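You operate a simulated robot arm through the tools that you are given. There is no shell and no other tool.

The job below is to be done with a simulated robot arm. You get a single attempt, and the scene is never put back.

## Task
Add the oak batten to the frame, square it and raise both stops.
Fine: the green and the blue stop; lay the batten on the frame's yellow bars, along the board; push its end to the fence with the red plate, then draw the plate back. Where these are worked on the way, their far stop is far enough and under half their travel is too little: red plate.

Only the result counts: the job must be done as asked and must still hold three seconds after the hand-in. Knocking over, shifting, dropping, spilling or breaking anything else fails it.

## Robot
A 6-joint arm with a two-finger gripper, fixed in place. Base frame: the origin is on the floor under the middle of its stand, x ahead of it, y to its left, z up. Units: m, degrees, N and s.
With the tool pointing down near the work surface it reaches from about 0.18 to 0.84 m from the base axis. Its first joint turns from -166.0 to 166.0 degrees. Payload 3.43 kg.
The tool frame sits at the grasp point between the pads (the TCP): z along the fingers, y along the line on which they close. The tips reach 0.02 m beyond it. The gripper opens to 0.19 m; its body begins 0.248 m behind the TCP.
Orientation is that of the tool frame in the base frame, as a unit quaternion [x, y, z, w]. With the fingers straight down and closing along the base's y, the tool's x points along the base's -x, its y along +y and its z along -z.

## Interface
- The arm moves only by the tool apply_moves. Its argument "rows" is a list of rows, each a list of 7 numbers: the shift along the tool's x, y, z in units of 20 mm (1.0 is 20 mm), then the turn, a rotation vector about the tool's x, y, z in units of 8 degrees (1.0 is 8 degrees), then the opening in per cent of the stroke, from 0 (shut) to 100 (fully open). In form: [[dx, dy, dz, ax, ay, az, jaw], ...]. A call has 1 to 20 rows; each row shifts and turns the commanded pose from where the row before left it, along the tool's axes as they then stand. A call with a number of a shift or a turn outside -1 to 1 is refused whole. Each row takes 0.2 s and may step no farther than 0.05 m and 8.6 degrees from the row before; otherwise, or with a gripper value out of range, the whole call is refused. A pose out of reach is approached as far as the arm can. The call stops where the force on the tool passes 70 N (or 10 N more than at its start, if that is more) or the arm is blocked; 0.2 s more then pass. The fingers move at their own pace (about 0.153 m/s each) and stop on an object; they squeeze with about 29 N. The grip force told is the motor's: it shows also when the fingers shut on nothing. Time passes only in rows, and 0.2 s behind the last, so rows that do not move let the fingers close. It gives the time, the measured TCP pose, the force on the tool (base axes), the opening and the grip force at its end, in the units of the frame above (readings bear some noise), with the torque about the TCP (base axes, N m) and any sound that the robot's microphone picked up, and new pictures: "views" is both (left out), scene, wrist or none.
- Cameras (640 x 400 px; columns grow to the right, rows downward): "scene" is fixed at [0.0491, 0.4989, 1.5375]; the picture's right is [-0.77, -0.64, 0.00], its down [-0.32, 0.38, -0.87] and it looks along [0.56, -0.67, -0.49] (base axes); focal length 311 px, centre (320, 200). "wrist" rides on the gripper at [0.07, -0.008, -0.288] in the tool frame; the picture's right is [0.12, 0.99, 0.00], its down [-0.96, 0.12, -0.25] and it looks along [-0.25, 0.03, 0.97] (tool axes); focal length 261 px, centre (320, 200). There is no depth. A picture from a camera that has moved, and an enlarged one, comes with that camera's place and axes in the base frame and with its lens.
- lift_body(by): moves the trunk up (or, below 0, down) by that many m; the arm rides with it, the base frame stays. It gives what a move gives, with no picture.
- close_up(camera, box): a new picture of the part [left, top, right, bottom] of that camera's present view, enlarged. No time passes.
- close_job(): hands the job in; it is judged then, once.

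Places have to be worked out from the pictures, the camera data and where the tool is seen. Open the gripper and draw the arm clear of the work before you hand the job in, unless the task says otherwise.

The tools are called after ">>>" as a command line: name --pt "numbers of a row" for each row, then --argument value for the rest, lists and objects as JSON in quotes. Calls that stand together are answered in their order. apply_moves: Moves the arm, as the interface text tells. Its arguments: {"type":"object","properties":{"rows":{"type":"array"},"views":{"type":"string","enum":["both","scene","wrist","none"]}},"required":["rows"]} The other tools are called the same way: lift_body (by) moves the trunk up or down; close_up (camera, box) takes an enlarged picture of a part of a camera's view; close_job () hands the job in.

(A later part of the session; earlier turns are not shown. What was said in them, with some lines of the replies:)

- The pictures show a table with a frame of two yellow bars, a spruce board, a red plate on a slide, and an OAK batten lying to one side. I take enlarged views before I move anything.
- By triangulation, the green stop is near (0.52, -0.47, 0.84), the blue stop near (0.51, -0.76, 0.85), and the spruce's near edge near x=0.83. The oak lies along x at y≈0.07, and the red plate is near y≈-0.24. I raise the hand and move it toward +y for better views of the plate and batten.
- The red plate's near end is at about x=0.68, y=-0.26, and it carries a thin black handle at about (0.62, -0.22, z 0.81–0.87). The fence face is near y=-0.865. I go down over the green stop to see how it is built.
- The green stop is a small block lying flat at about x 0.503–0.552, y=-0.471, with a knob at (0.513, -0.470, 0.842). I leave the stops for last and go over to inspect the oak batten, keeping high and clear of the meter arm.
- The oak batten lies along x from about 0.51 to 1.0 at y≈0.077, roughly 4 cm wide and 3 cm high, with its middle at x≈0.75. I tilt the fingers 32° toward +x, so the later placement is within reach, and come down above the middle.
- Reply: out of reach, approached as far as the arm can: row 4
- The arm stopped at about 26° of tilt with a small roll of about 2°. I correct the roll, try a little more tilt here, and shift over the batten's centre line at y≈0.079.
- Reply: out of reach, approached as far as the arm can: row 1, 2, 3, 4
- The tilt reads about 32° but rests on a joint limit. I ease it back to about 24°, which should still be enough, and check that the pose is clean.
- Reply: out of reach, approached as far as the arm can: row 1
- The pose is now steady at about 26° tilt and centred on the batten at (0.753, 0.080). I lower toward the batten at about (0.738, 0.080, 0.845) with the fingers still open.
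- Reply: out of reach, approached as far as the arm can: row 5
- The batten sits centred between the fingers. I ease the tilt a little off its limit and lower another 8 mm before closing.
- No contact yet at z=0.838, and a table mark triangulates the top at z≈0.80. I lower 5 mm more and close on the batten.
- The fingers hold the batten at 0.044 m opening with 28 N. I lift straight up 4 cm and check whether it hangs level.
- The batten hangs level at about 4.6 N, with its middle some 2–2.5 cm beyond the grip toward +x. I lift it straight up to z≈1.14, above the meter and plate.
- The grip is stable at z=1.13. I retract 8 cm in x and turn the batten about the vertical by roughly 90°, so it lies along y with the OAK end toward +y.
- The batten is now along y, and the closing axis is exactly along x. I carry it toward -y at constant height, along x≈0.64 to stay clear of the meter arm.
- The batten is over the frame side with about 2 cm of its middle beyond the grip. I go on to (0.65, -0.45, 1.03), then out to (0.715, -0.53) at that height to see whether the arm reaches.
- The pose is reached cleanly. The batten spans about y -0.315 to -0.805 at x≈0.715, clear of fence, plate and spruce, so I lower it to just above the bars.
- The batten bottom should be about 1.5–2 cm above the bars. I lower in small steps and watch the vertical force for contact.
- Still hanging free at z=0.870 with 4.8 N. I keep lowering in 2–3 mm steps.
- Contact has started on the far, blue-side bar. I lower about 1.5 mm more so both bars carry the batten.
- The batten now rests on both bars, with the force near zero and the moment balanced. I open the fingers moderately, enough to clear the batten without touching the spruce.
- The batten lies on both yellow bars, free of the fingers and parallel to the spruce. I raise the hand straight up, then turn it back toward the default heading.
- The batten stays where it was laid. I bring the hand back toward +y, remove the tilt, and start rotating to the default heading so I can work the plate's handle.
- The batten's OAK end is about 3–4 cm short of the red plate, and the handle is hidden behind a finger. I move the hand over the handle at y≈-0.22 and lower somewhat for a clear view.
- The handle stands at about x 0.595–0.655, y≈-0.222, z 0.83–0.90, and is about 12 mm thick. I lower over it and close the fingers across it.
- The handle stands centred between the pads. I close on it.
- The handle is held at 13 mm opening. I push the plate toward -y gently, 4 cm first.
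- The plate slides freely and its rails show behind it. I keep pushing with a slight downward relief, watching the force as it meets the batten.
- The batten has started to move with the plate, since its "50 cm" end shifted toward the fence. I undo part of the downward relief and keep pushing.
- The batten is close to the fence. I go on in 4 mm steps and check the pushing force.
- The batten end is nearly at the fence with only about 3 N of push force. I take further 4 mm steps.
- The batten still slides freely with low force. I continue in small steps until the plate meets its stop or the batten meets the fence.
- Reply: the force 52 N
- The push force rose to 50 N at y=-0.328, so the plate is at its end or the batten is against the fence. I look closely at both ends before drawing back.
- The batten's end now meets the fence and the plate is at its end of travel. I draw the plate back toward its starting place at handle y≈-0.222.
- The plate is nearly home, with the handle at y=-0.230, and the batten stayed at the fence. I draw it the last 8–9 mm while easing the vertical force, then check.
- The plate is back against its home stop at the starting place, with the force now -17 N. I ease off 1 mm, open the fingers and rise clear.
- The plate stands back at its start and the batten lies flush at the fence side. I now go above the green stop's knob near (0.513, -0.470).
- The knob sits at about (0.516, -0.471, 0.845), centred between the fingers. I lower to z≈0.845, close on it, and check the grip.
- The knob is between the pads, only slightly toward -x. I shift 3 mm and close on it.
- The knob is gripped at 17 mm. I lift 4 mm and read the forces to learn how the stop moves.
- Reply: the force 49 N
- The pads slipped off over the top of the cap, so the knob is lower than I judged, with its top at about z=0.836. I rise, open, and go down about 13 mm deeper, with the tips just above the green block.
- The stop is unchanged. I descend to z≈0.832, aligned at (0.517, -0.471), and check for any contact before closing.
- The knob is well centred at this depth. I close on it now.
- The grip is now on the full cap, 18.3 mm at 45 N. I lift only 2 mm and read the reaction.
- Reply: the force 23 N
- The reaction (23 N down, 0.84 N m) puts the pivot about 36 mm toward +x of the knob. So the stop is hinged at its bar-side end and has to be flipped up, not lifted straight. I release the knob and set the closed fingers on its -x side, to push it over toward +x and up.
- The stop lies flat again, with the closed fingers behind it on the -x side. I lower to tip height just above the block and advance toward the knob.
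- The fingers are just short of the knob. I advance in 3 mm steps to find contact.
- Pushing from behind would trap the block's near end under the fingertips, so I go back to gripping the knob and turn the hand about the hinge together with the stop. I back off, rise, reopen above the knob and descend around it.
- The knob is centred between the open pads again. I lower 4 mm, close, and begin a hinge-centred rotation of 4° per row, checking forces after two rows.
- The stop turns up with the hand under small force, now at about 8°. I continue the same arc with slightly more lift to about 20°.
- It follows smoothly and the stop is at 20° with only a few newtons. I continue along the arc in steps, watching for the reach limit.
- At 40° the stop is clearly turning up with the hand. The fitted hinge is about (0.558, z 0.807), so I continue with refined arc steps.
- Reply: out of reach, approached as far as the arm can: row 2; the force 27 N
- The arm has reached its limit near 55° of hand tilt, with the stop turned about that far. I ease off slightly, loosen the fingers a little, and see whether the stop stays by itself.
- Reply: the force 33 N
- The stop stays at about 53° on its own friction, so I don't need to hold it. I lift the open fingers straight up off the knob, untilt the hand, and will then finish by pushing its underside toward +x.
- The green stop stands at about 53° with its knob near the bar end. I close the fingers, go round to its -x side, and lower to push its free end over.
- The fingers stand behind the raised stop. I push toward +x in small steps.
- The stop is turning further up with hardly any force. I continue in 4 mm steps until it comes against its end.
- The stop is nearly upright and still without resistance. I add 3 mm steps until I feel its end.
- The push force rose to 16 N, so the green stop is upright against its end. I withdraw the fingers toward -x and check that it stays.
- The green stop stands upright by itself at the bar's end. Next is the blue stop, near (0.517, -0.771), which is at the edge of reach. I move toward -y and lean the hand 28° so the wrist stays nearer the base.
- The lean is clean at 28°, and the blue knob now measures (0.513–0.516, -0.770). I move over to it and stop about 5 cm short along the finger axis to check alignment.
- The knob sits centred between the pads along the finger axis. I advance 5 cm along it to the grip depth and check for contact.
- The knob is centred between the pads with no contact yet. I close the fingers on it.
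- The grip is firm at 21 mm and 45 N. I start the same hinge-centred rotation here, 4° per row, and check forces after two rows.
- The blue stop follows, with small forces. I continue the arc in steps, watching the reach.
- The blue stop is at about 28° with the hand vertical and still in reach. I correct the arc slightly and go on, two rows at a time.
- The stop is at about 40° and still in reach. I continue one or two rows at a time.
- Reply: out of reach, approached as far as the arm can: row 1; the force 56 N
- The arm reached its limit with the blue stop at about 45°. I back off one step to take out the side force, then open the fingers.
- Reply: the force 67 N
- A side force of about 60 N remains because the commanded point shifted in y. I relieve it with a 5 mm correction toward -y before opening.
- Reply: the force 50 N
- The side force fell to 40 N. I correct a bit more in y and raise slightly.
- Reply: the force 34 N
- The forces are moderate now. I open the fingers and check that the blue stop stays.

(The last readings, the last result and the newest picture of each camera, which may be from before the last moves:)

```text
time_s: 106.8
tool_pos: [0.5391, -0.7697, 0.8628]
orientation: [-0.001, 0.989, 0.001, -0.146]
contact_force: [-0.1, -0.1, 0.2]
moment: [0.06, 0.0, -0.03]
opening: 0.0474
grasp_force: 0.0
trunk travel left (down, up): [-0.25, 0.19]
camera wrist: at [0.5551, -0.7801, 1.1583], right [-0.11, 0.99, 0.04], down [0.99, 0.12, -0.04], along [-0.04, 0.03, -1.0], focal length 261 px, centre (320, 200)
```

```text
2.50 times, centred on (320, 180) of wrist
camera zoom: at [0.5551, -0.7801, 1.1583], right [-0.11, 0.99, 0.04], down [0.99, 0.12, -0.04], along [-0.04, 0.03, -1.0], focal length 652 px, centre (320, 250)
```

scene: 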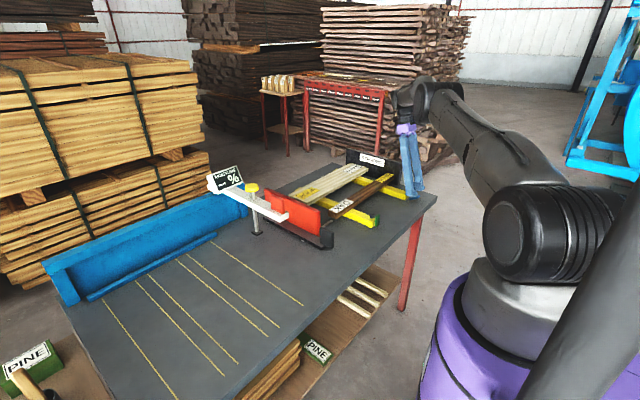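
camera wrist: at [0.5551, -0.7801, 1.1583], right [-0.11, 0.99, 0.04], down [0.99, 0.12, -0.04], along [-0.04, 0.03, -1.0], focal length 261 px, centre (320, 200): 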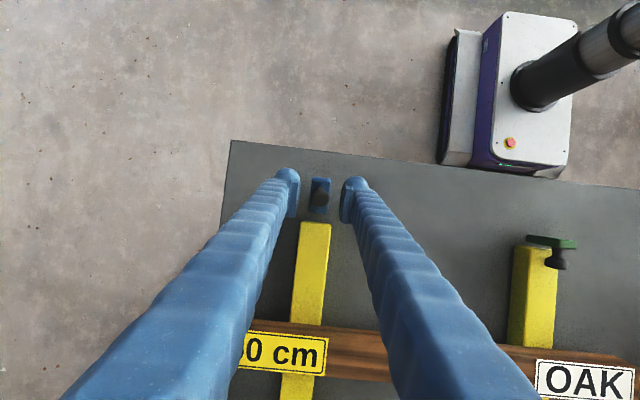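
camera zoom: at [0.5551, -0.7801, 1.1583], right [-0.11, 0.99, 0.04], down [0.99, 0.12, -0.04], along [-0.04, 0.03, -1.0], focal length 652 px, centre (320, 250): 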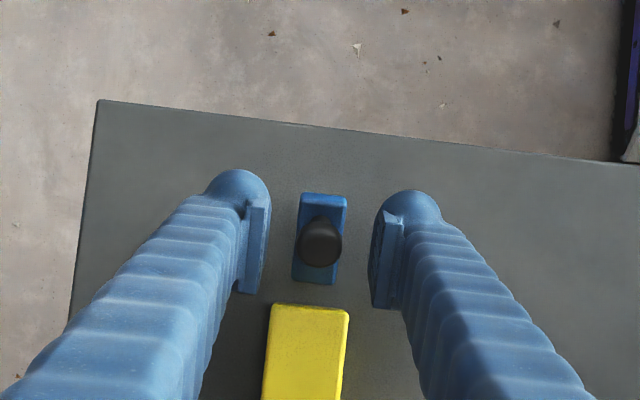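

The blue stop holds by itself at roughly 35°. I rise off it, lean the closed fingers toward +x, go round to its -x side, and lower so the tips can get under its raised end.

>>> apply_moves --pt "0.145 0 -0.478 0 0 0 25" --pt "0.289 0 -0.957 0 0 0 25" --pt "0.289 0 -0.957 0 0 0 25" --pt "0.145 0 -0.478 0 0 0 25" --pt "0 0 0 0 -0.85 0 25" --pt "0 0 0 0 -0.85 0 25" --pt "0 0 0 0 -0.85 0 25" --pt "0 0 0 0 -0.85 0 0" --pt "0 0 0 0 -0.85 0 0" --pt "0 0 0 0 -0.85 0 0" --pt "0.813 0 -0.362 0 0 0 0" --pt "0.813 0 -0.362 0 0 0 0" --pt "0.813 0 -0.362 0 0 0 0" --pt "0.813 0 -0.362 0 0 0 0" --pt "0.813 0 -0.362 0 0 0 0"

>>> close_up --camera "scene" --box '[380, 170, 430, 212]'

>>> close_up --camera "wrist" --box '[220, 140, 420, 340]'

```text
time_s: 110.0
tool_pos: [0.4493, -0.7703, 0.9225]
orientation: [0.001, 0.978, 0.002, 0.208]
contact_force: [-1.2, 0.2, 0.3]
moment: [-0.01, -0.01, -0.02]
opening: 0.0002
grasp_force: 28.8
trunk travel left (down, up): [-0.25, 0.19]
camera wrist: at [0.2672, -0.7798, 1.1563], right [-0.11, 0.99, -0.05], down [0.78, 0.11, 0.62], along [0.62, 0.03, -0.78], focal length 261 px, centre (320, 200)
```

scene: 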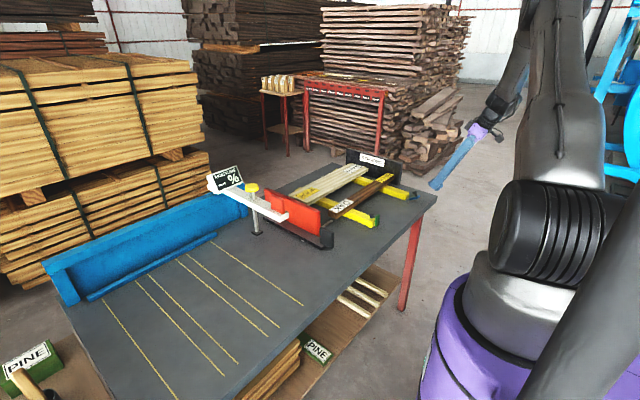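
wrist: 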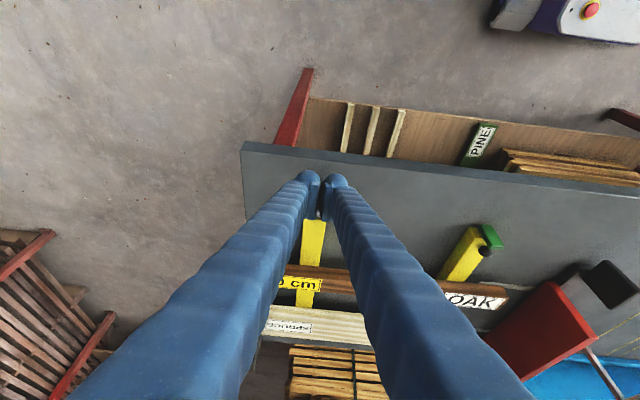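

```text
9.52 times, centred on (405, 191) of scene
camera zoom: at [0.0491, 0.4989, 1.5375], right [-0.77, -0.64, 0.0], down [-0.32, 0.38, -0.87], along [0.56, -0.67, -0.49], focal length 2965 px, centre (-490, 286)
```

zoom: 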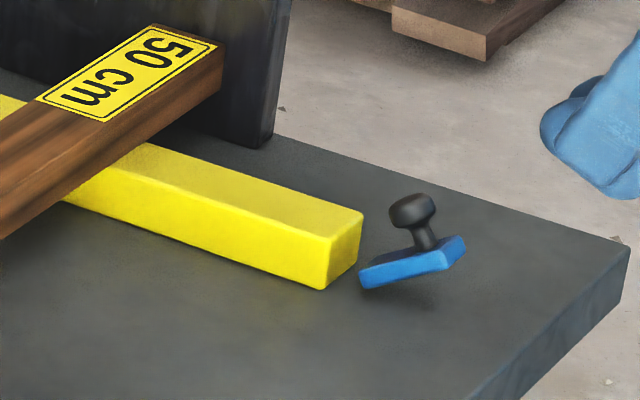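

```text
2.00 times, centred on (320, 240) of wrist
camera zoom: at [0.2672, -0.7798, 1.1563], right [-0.11, 0.99, -0.05], down [0.78, 0.11, 0.62], along [0.62, 0.03, -0.78], focal length 521 px, centre (320, 120)
```

zoom: 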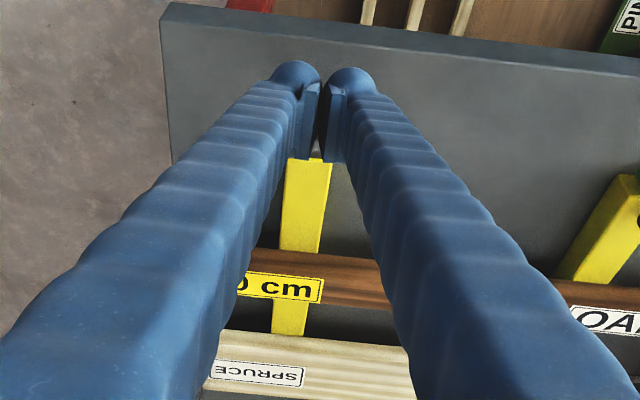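

The blue stop stands raised with a clear gap under its free end. I lower behind it with the tips at z≈0.81 and advance toward +x.

>>> apply_moves --pt "0.358 0 0.804 0 0 0 0" --pt "0.358 0 0.804 0 0 0 0" --pt "0.358 0 0.804 0 0 0 0" --pt "0.358 0 0.804 0 0 0 0" --pt "0.38 0 0.85 0 0 0 0" --pt "-0.64 0 0.285 0 0 0 0" --pt "-0.64 0 0.285 0 0 0 0" --views "none"

>>> close_up --camera "scene" --box '[380, 170, 430, 212]'

>>> close_up --camera "wrist" --box '[240, 140, 400, 300]'

```text
time_s: 111.6
tool_pos: [0.4768, -0.7707, 0.8333]
orientation: [0.0, 0.978, 0.001, 0.208]
contact_force: [0.2, -0.5, -0.1]
moment: [-0.02, 0.05, -0.01]
opening: 0.0002
grasp_force: 29.2
trunk travel left (down, up): [-0.25, 0.19]
```

```text
9.52 times, centred on (405, 191) of scene
camera zoom: at [0.0491, 0.4989, 1.5375], right [-0.77, -0.64, 0.0], down [-0.32, 0.38, -0.87], along [0.56, -0.67, -0.49], focal length 2965 px, centre (-490, 286)
```

zoom: 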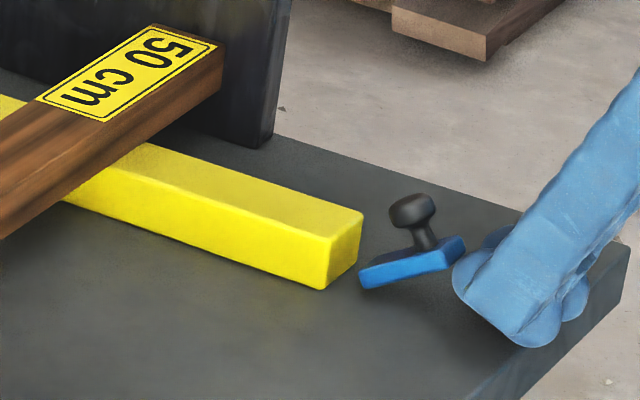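

```text
2.50 times, centred on (320, 220) of wrist
camera zoom: at [0.2957, -0.7798, 1.0669], right [-0.11, 0.99, -0.05], down [0.78, 0.11, 0.62], along [0.62, 0.03, -0.78], focal length 652 px, centre (320, 150)
```

zoom: 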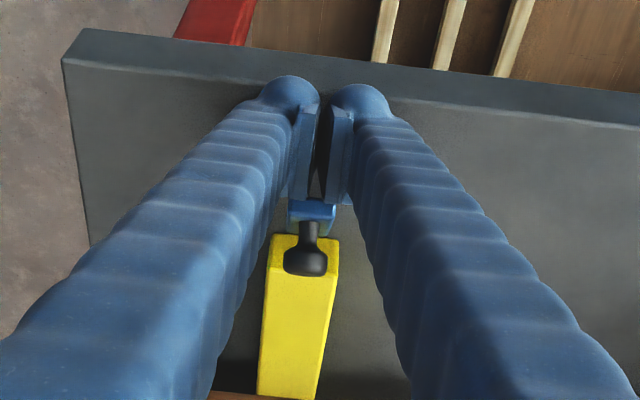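

The fingertips are right behind the raised end. I push toward +x in small steps.

>>> apply_moves --pt "-0.27 0 0.12 0 0 0 0" --pt "-0.27 0 0.12 0 0 0 0" --views "none"

>>> close_up --camera "scene" --box '[380, 170, 430, 212]'

>>> apply_moves --pt "-0.27 0 0.1 0 0 0 0" --views "none"

>>> close_up --camera "scene" --box '[380, 170, 430, 212]'

```text
time_s: 112.2
tool_pos: [0.4887, -0.7708, 0.8347]
orientation: [0.0, 0.978, 0.001, 0.209]
contact_force: [-0.5, 1.2, -1.1]
moment: [0.03, -0.15, 0.05]
opening: 0.0
grasp_force: 33.9
trunk travel left (down, up): [-0.25, 0.19]
```

```text
9.52 times, centred on (405, 191) of scene
camera zoom: at [0.0491, 0.4989, 1.5375], right [-0.77, -0.64, 0.0], down [-0.32, 0.38, -0.87], along [0.56, -0.67, -0.49], focal length 2965 px, centre (-490, 286)
```

zoom: 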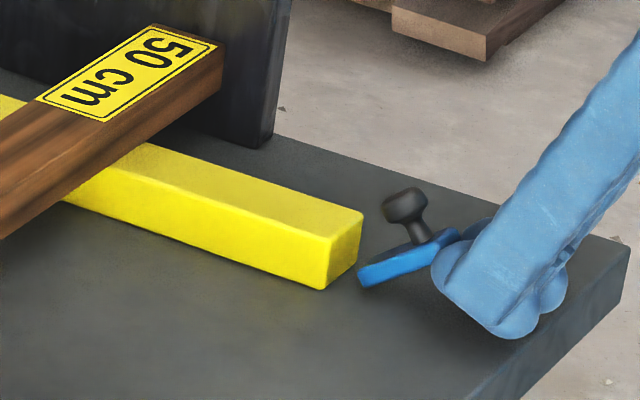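

```text
time_s: 112.6
tool_pos: [0.4944, -0.77, 0.8342]
orientation: [0.0, 0.978, 0.002, 0.209]
contact_force: [-0.8, 0.1, -1.2]
moment: [-0.02, -0.01, 0.04]
opening: 0.0001
grasp_force: 34.5
trunk travel left (down, up): [-0.25, 0.19]
```

```text
9.52 times, centred on (405, 191) of scene
camera zoom: at [0.0491, 0.4989, 1.5375], right [-0.77, -0.64, 0.0], down [-0.32, 0.38, -0.87], along [0.56, -0.67, -0.49], focal length 2965 px, centre (-490, 286)
```

zoom: 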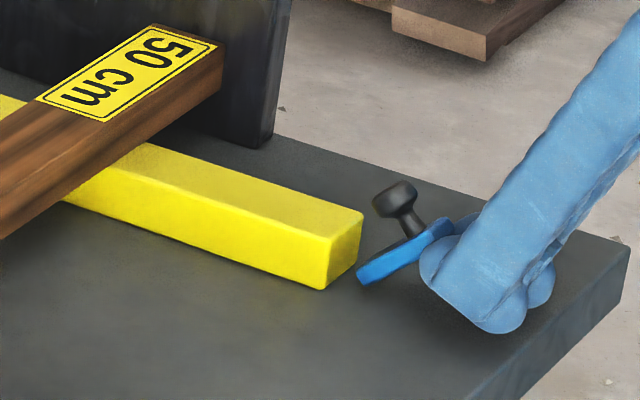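

It turns up smoothly with barely any force. I keep pushing +x while rising slightly.

>>> apply_moves --pt "-0.26 0 0.033 0 0 0 0" --pt "-0.26 0 0.033 0 0 0 0" --views "none"

>>> close_up --camera "scene" --box '[380, 170, 430, 212]'

>>> apply_moves --pt "-0.26 0 0.033 0 0 0 0" --pt "-0.2 0 0.03 0 0 0 0" --views "none"

>>> close_up --camera "scene" --box '[380, 170, 430, 212]'

```text
time_s: 113.2
tool_pos: [0.5051, -0.7705, 0.838]
orientation: [0.001, 0.978, 0.002, 0.209]
contact_force: [-0.3, -0.8, -0.8]
moment: [-0.01, 0.01, 0.03]
opening: 0.0
grasp_force: 34.6
trunk travel left (down, up): [-0.25, 0.19]
```

```text
9.52 times, centred on (405, 191) of scene
camera zoom: at [0.0491, 0.4989, 1.5375], right [-0.77, -0.64, 0.0], down [-0.32, 0.38, -0.87], along [0.56, -0.67, -0.49], focal length 2965 px, centre (-490, 286)
```

zoom: 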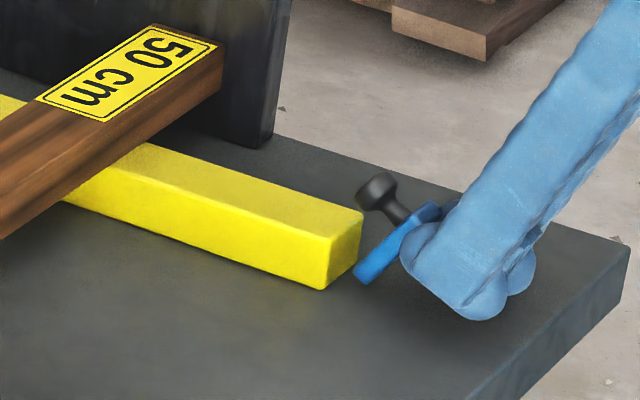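

```text
time_s: 113.8
tool_pos: [0.5147, -0.7683, 0.841]
orientation: [-0.001, 0.978, 0.002, 0.208]
contact_force: [-0.8, 0.3, 0.0]
moment: [0.0, -0.02, 0.01]
opening: 0.0
grasp_force: 34.9
trunk travel left (down, up): [-0.25, 0.19]
```

```text
9.52 times, centred on (405, 191) of scene
camera zoom: at [0.0491, 0.4989, 1.5375], right [-0.77, -0.64, 0.0], down [-0.32, 0.38, -0.87], along [0.56, -0.67, -0.49], focal length 2965 px, centre (-490, 286)
```

zoom: 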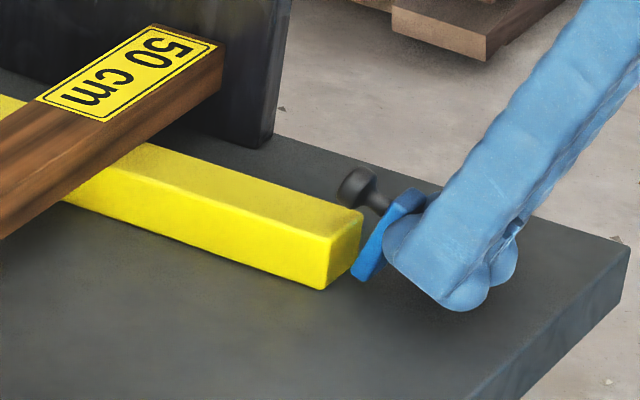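

The blue stop is at about 65°. I continue toward upright in 4 mm steps, rising a little to press near its upper end.

>>> apply_moves --pt "-0.223 0 -0.01 0 0 0 0" --pt "-0.223 0 -0.01 0 0 0 0" --views "none"

>>> close_up --camera "scene" --box '[380, 170, 430, 212]'

>>> apply_moves --pt "-0.15 0 0.03 0 0 0 0" --views "none"

>>> close_up --camera "scene" --box '[380, 170, 430, 212]'

```text
time_s: 114.4
tool_pos: [0.5225, -0.7703, 0.8445]
orientation: [0.001, 0.978, 0.001, 0.208]
contact_force: [-0.2, -1.0, 0.6]
moment: [0.0, 0.02, -0.01]
opening: 0.0005
grasp_force: 34.7
trunk travel left (down, up): [-0.25, 0.19]
```

```text
9.52 times, centred on (405, 191) of scene
camera zoom: at [0.0491, 0.4989, 1.5375], right [-0.77, -0.64, 0.0], down [-0.32, 0.38, -0.87], along [0.56, -0.67, -0.49], focal length 2965 px, centre (-490, 286)
```

zoom: 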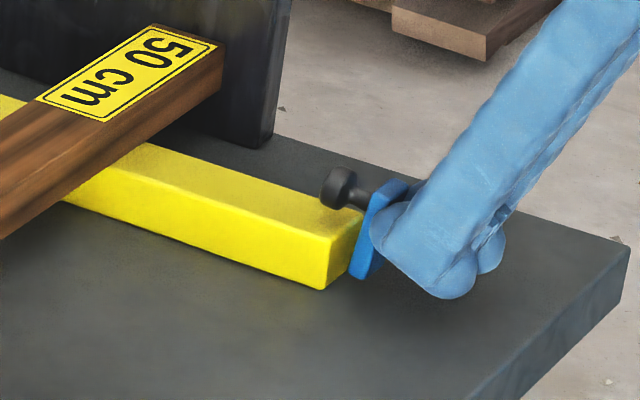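

```text
time_s: 114.8
tool_pos: [0.5246, -0.7714, 0.8442]
orientation: [0.001, 0.978, 0.0, 0.208]
contact_force: [0.4, 0.7, 0.3]
moment: [0.02, -0.01, 0.01]
opening: 0.0
grasp_force: 34.0
trunk travel left (down, up): [-0.25, 0.19]
```

```text
9.52 times, centred on (405, 191) of scene
camera zoom: at [0.0491, 0.4989, 1.5375], right [-0.77, -0.64, 0.0], down [-0.32, 0.38, -0.87], along [0.56, -0.67, -0.49], focal length 2965 px, centre (-490, 286)
```

zoom: 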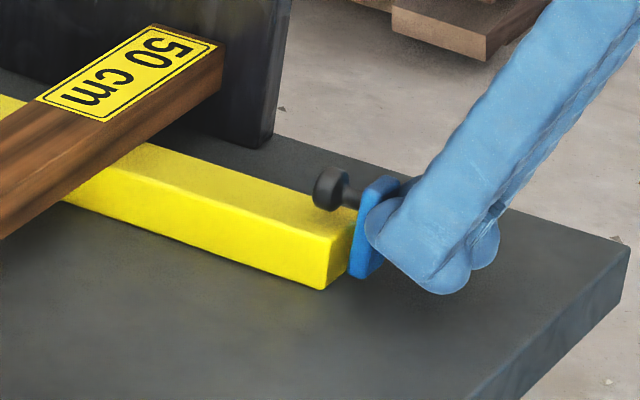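

It is nearly upright and still without resistance. I add 2–3 mm steps until the force shows its end stop.

>>> apply_moves --pt "-0.14 0 0.05 0 0 0 0" --views "none"

>>> apply_moves --pt "-0.1 0 0.04 0 0 0 0" --views "none"

>>> close_up --camera "scene" --box '[380, 170, 430, 212]'

```text
time_s: 115.2
tool_pos: [0.5273, -0.7711, 0.845]
orientation: [-0.001, 0.978, 0.001, 0.209]
contact_force: [0.5, 0.0, -0.1]
moment: [0.0, 0.02, -0.01]
opening: 0.0
grasp_force: 33.8
trunk travel left (down, up): [-0.25, 0.19]
```

```text
time_s: 115.6
tool_pos: [0.5288, -0.7709, 0.8453]
orientation: [0.0, 0.978, 0.002, 0.208]
contact_force: [-11.6, 2.3, 2.4]
moment: [0.06, -0.01, -0.04]
opening: 0.006
grasp_force: 34.6
trunk travel left (down, up): [-0.25, 0.19]
```

```text
9.52 times, centred on (405, 191) of scene
camera zoom: at [0.0491, 0.4989, 1.5375], right [-0.77, -0.64, 0.0], down [-0.32, 0.38, -0.87], along [0.56, -0.67, -0.49], focal length 2965 px, centre (-490, 286)
```

zoom: 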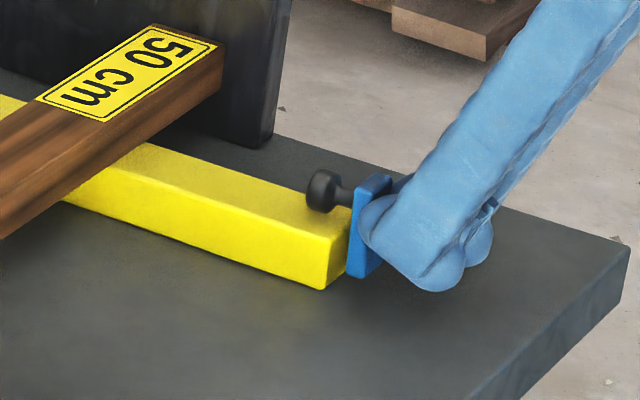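

The force now shows the end stop at -11.6 N, as with the green one. I press 1 mm more, then withdraw toward -x and check.

>>> apply_moves --pt "-0.05 0 0.02 0 0 0 0" --views "none"

>>> apply_moves --pt "0.25 0 -0.11 0 0 0 0" --pt "0.5 0 -0.22 0 0 0 0" --pt "0.913 0 -0.407 0 0 0 0" --pt "0.913 0 -0.407 0 0 0 0" --pt "-0.407 0 -0.913 0 0 0 0" --pt "-0.407 0 -0.913 0 0 0 0" --pt "-0.407 0 -0.913 0 0 0 0" --pt "-0.407 0 -0.913 0 0 0 0"

>>> close_up --camera "scene" --box '[350, 160, 440, 240]'

>>> close_up --camera "wrist" --box '[200, 120, 540, 360]'

```text
time_s: 116.0
tool_pos: [0.5284, -0.7711, 0.8443]
orientation: [0.001, 0.978, 0.002, 0.21]
contact_force: [-23.0, 2.2, 1.0]
moment: [0.02, 0.05, -0.05]
opening: 0.006
grasp_force: 34.6
trunk travel left (down, up): [-0.25, 0.19]
```

```text
time_s: 117.8
tool_pos: [0.4754, -0.7711, 0.9259]
orientation: [0.0, 0.978, 0.001, 0.208]
contact_force: [-0.1, 0.1, -0.1]
moment: [-0.02, 0.0, -0.05]
opening: 0.0001
grasp_force: 34.4
trunk travel left (down, up): [-0.25, 0.19]
camera wrist: at [0.294, -0.7809, 1.1586], right [-0.11, 0.99, -0.05], down [0.78, 0.11, 0.62], along [0.62, 0.03, -0.78], focal length 261 px, centre (320, 200)
```

scene: 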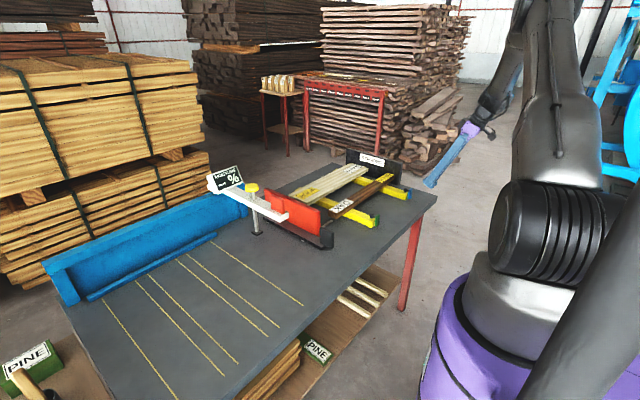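
wrist: 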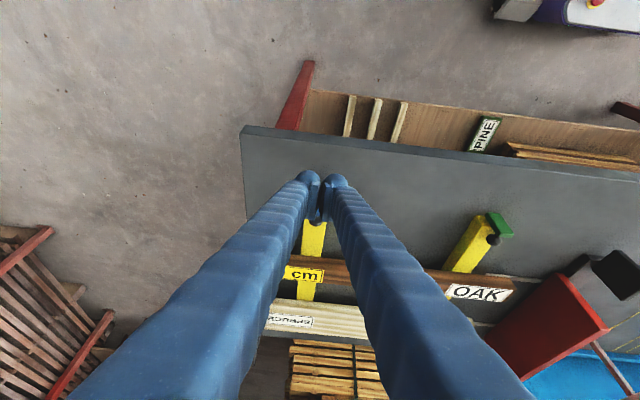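

```text
5.00 times, centred on (395, 200) of scene
camera zoom: at [0.0491, 0.4989, 1.5375], right [-0.77, -0.64, 0.0], down [-0.32, 0.38, -0.87], along [0.56, -0.67, -0.49], focal length 1557 px, centre (-55, 200)
```

zoom: 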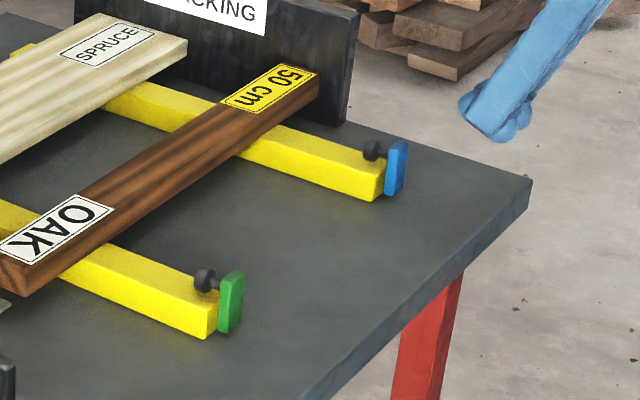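

```text
1.67 times, centred on (370, 240) of wrist
camera zoom: at [0.294, -0.7809, 1.1586], right [-0.11, 0.99, -0.05], down [0.78, 0.11, 0.62], along [0.62, 0.03, -0.78], focal length 434 px, centre (237, 133)
```

zoom: 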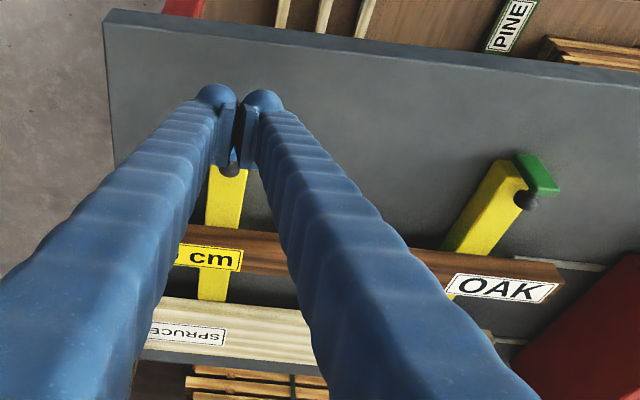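

Both stops stand upright at the bar ends. I now want a clear view of the batten's end at the fence, so I open the fingers wide and shift the hand toward -y, well clear of everything.

>>> apply_moves --pt "0.4 -0.5 -0.9 0 0 0 60" --pt "-0.2 -1 -0.6 0 0 0 100" --pt "-0.2 -1 -0.6 0 0 0 100" --pt "0 -1 0 0 0 0 100" --pt "0 -0.8 0 0 0 0 100" --views "wrist"

>>> close_up --camera "wrist" --box '[240, 200, 400, 360]'

```text
time_s: 119.0
tool_pos: [0.4597, -0.8578, 0.9632]
orientation: [0.0, 0.978, 0.002, 0.208]
contact_force: [0.5, 0.2, 0.0]
moment: [0.0, 0.02, -0.03]
opening: 0.1902
grasp_force: 0.0
trunk travel left (down, up): [-0.25, 0.19]
camera wrist: at [0.2782, -0.8673, 1.1954], right [-0.11, 0.99, -0.05], down [0.78, 0.11, 0.62], along [0.62, 0.03, -0.78], focal length 261 px, centre (320, 200)
```

wrist: 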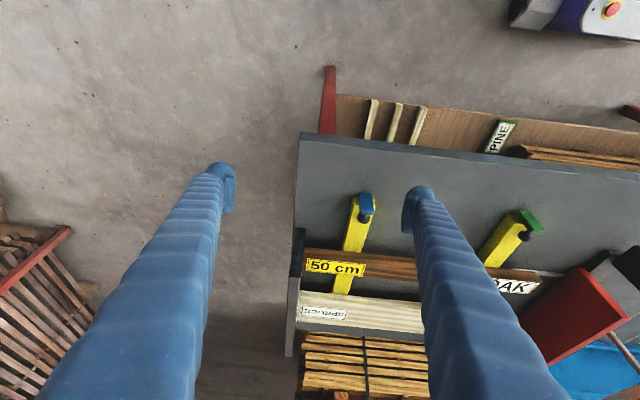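

```text
2.50 times, centred on (320, 280) of wrist
camera zoom: at [0.2782, -0.8673, 1.1954], right [-0.11, 0.99, -0.05], down [0.78, 0.11, 0.62], along [0.62, 0.03, -0.78], focal length 652 px, centre (320, 0)
```

zoom: 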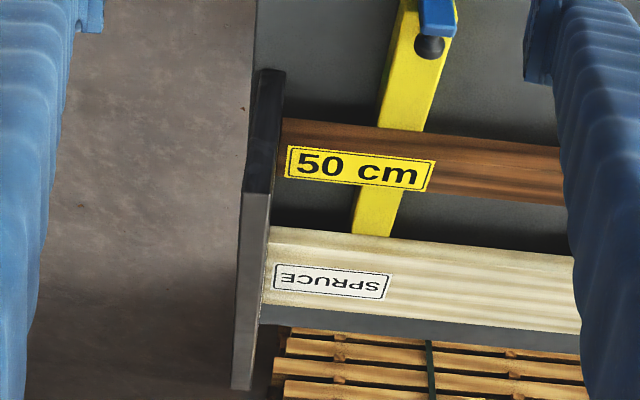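

>>> close_up --camera "wrist" --box '[285, 225, 345, 325]'

>>> close_up --camera "wrist" --box '[290, 235, 330, 275]'

>>> close_up --camera "scene" --box '[260, 150, 420, 260]'

```text
4.00 times, centred on (315, 275) of wrist
camera zoom: at [0.2782, -0.8673, 1.1954], right [-0.11, 0.99, -0.05], down [0.78, 0.11, 0.62], along [0.62, 0.03, -0.78], focal length 1043 px, centre (340, -100)
```

zoom: 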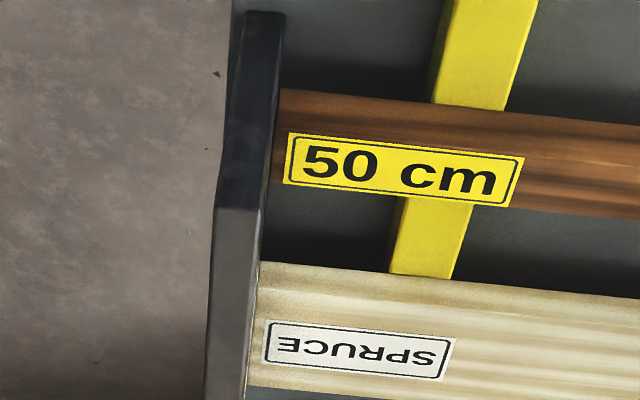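

```text
10.00 times, centred on (310, 255) of wrist
camera zoom: at [0.2782, -0.8673, 1.1954], right [-0.11, 0.99, -0.05], down [0.78, 0.11, 0.62], along [0.62, 0.03, -0.78], focal length 2606 px, centre (420, -350)
```

zoom: 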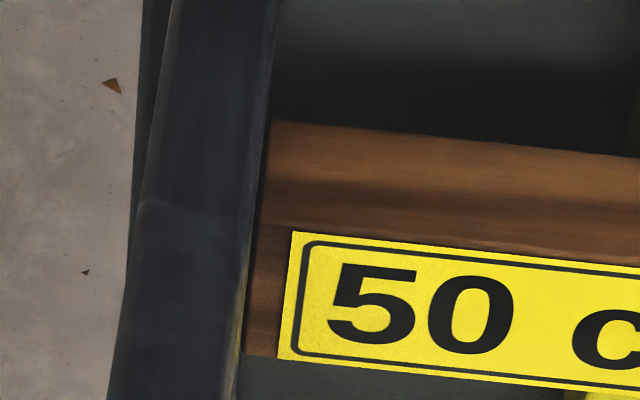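

```text
3.64 times, centred on (340, 205) of scene
camera zoom: at [0.0491, 0.4989, 1.5375], right [-0.77, -0.64, 0.0], down [-0.32, 0.38, -0.87], along [0.56, -0.67, -0.49], focal length 1132 px, centre (247, 182)
```

zoom: 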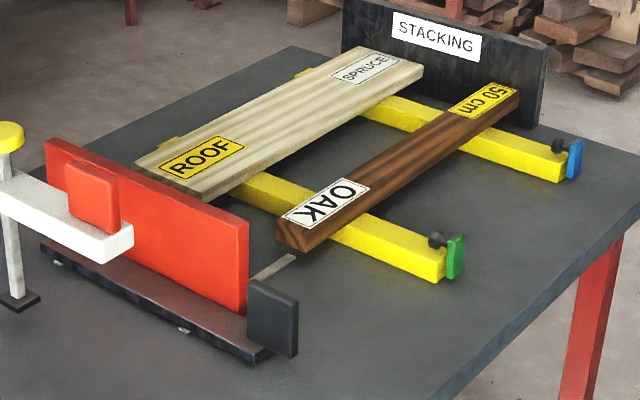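

The batten's end sits tight at the fence, level with the spruce, and both stops are up. I bring the hand up and back to a high clear pose, untilted, and view the batten's alignment from above.

>>> apply_moves --pt "-0.407 0.5 -0.913 0 0 0 100" --pt "-0.407 1 -0.913 0 0 0 100" --pt "-0.407 1 -0.913 0 0 0 100" --pt "-0.407 1 -0.913 0 0 0 100" --pt "-0.407 1 -0.913 0 0 0 100" --pt "-0.407 1 -0.913 0 0 0 100" --pt "-0.407 1 -0.913 0 0 0 100" --pt "0 1 0 0 0 0 100" --pt "0 1 0 0 0 0 100" --pt "0 1 0 0 0 0 100" --pt "0 1 0 0 0 0 100" --pt "0 1 0 0 0 0 100" --pt "0 0.5 0 0 0 0 100" --pt "0 0 0 0 1 0 100" --pt "0 0 0 0 1 0 100" --pt "0 0 0 0 1 0 100" --pt "0 0 -1 0 0 0 100" --pt "0 0 -1 0 0 0 100" --pt "0 0 -1 0 0 0 100" --pt "0 0 -1 0 0 0 100"

>>> close_up --camera "wrist" --box '[200, 150, 440, 350]'

>>> close_up --camera "wrist" --box '[200, 200, 320, 300]'

>>> close_up --camera "wrist" --box '[310, 200, 430, 300]'

```text
time_s: 123.2
tool_pos: [0.4572, -0.6176, 1.1843]
orientation: [0.001, 1.0, 0.001, 0.001]
contact_force: [0.4, -0.3, 0.1]
moment: [-0.03, -0.01, 0.05]
opening: 0.1902
grasp_force: 0.1
trunk travel left (down, up): [-0.25, 0.19]
camera wrist: at [0.386, -0.6268, 1.4712], right [-0.12, 0.99, 0.0], down [0.96, 0.12, 0.25], along [0.25, 0.03, -0.97], focal length 261 px, centre (320, 200)
```

scene: 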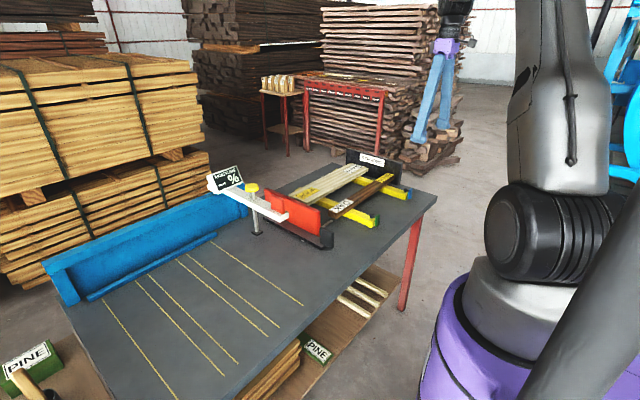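
wrist: 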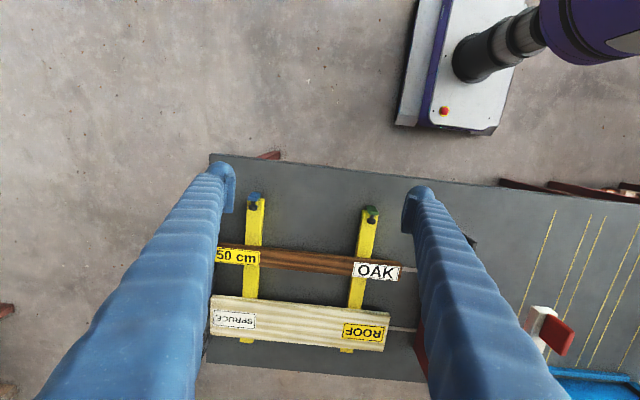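

```text
2.00 times, centred on (320, 250) of wrist
camera zoom: at [0.386, -0.6268, 1.4712], right [-0.12, 0.99, 0.0], down [0.96, 0.12, 0.25], along [0.25, 0.03, -0.97], focal length 521 px, centre (320, 100)
```

zoom: 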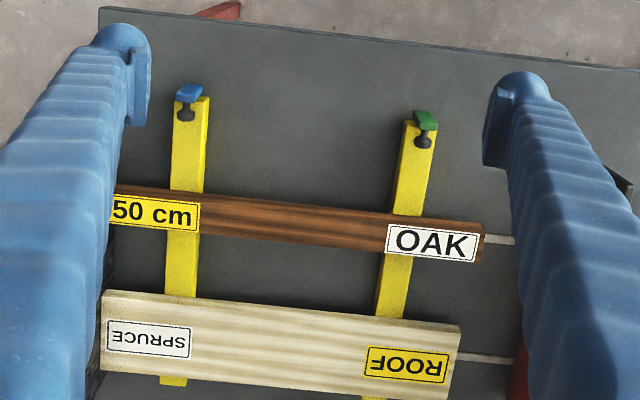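

```text
4.00 times, centred on (260, 250) of wrist
camera zoom: at [0.386, -0.6268, 1.4712], right [-0.12, 0.99, 0.0], down [0.96, 0.12, 0.25], along [0.25, 0.03, -0.97], focal length 1043 px, centre (560, 0)
```

zoom: 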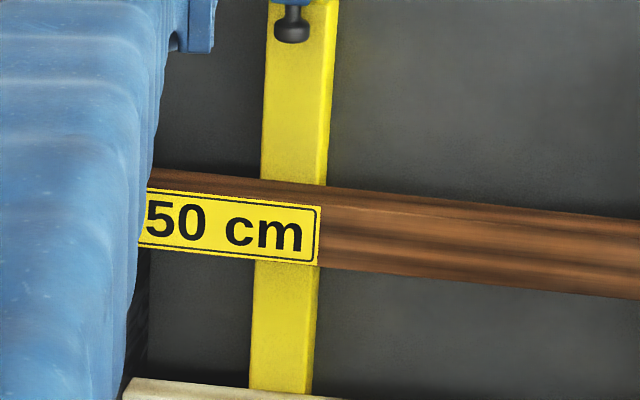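

```text
4.00 times, centred on (370, 250) of wrist
camera zoom: at [0.386, -0.6268, 1.4712], right [-0.12, 0.99, 0.0], down [0.96, 0.12, 0.25], along [0.25, 0.03, -0.97], focal length 1043 px, centre (120, 0)
```

zoom: 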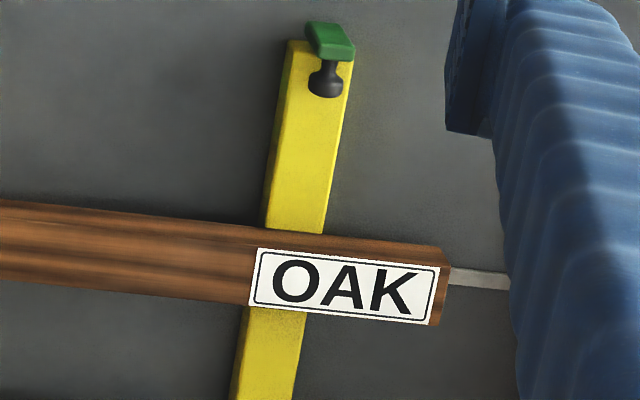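

From above, the batten runs parallel to the spruce on both bars with its end at the fence. The red plate is home, both stops are upright, and the open gripper is high and clear. I hand the job in.

>>> close_job

```text
The job is handed in.
```

The job is handed in; I don't have the verdict. As I left it:

- **Batten:** the oak batten lies on both yellow bars, parallel to the spruce board. Its far end is against the fence, within about 1 mm as far as I could see from above.
- **Red plate:** I pushed it until the force rose sharply (about 50 N), roughly 10.5 cm of travel. I then drew it back against its home stop, where it started.
- **Stops:** the green and blue stops are both upright at the bar ends, each pushed until I felt its end stop. They stayed up once I let go.
- **Rest of the scene:** I saw nothing knocked over or dropped, and the moisture meter was not touched. The spruce board may have shifted by about 1 mm when the plate reached its end; I could not tell that from picture noise.
- **Arm:** the gripper is open and raised clear of the work.

On the first try at the green stop, the fingers slipped off the knob. The stop did not move, and I gripped it lower the next time.
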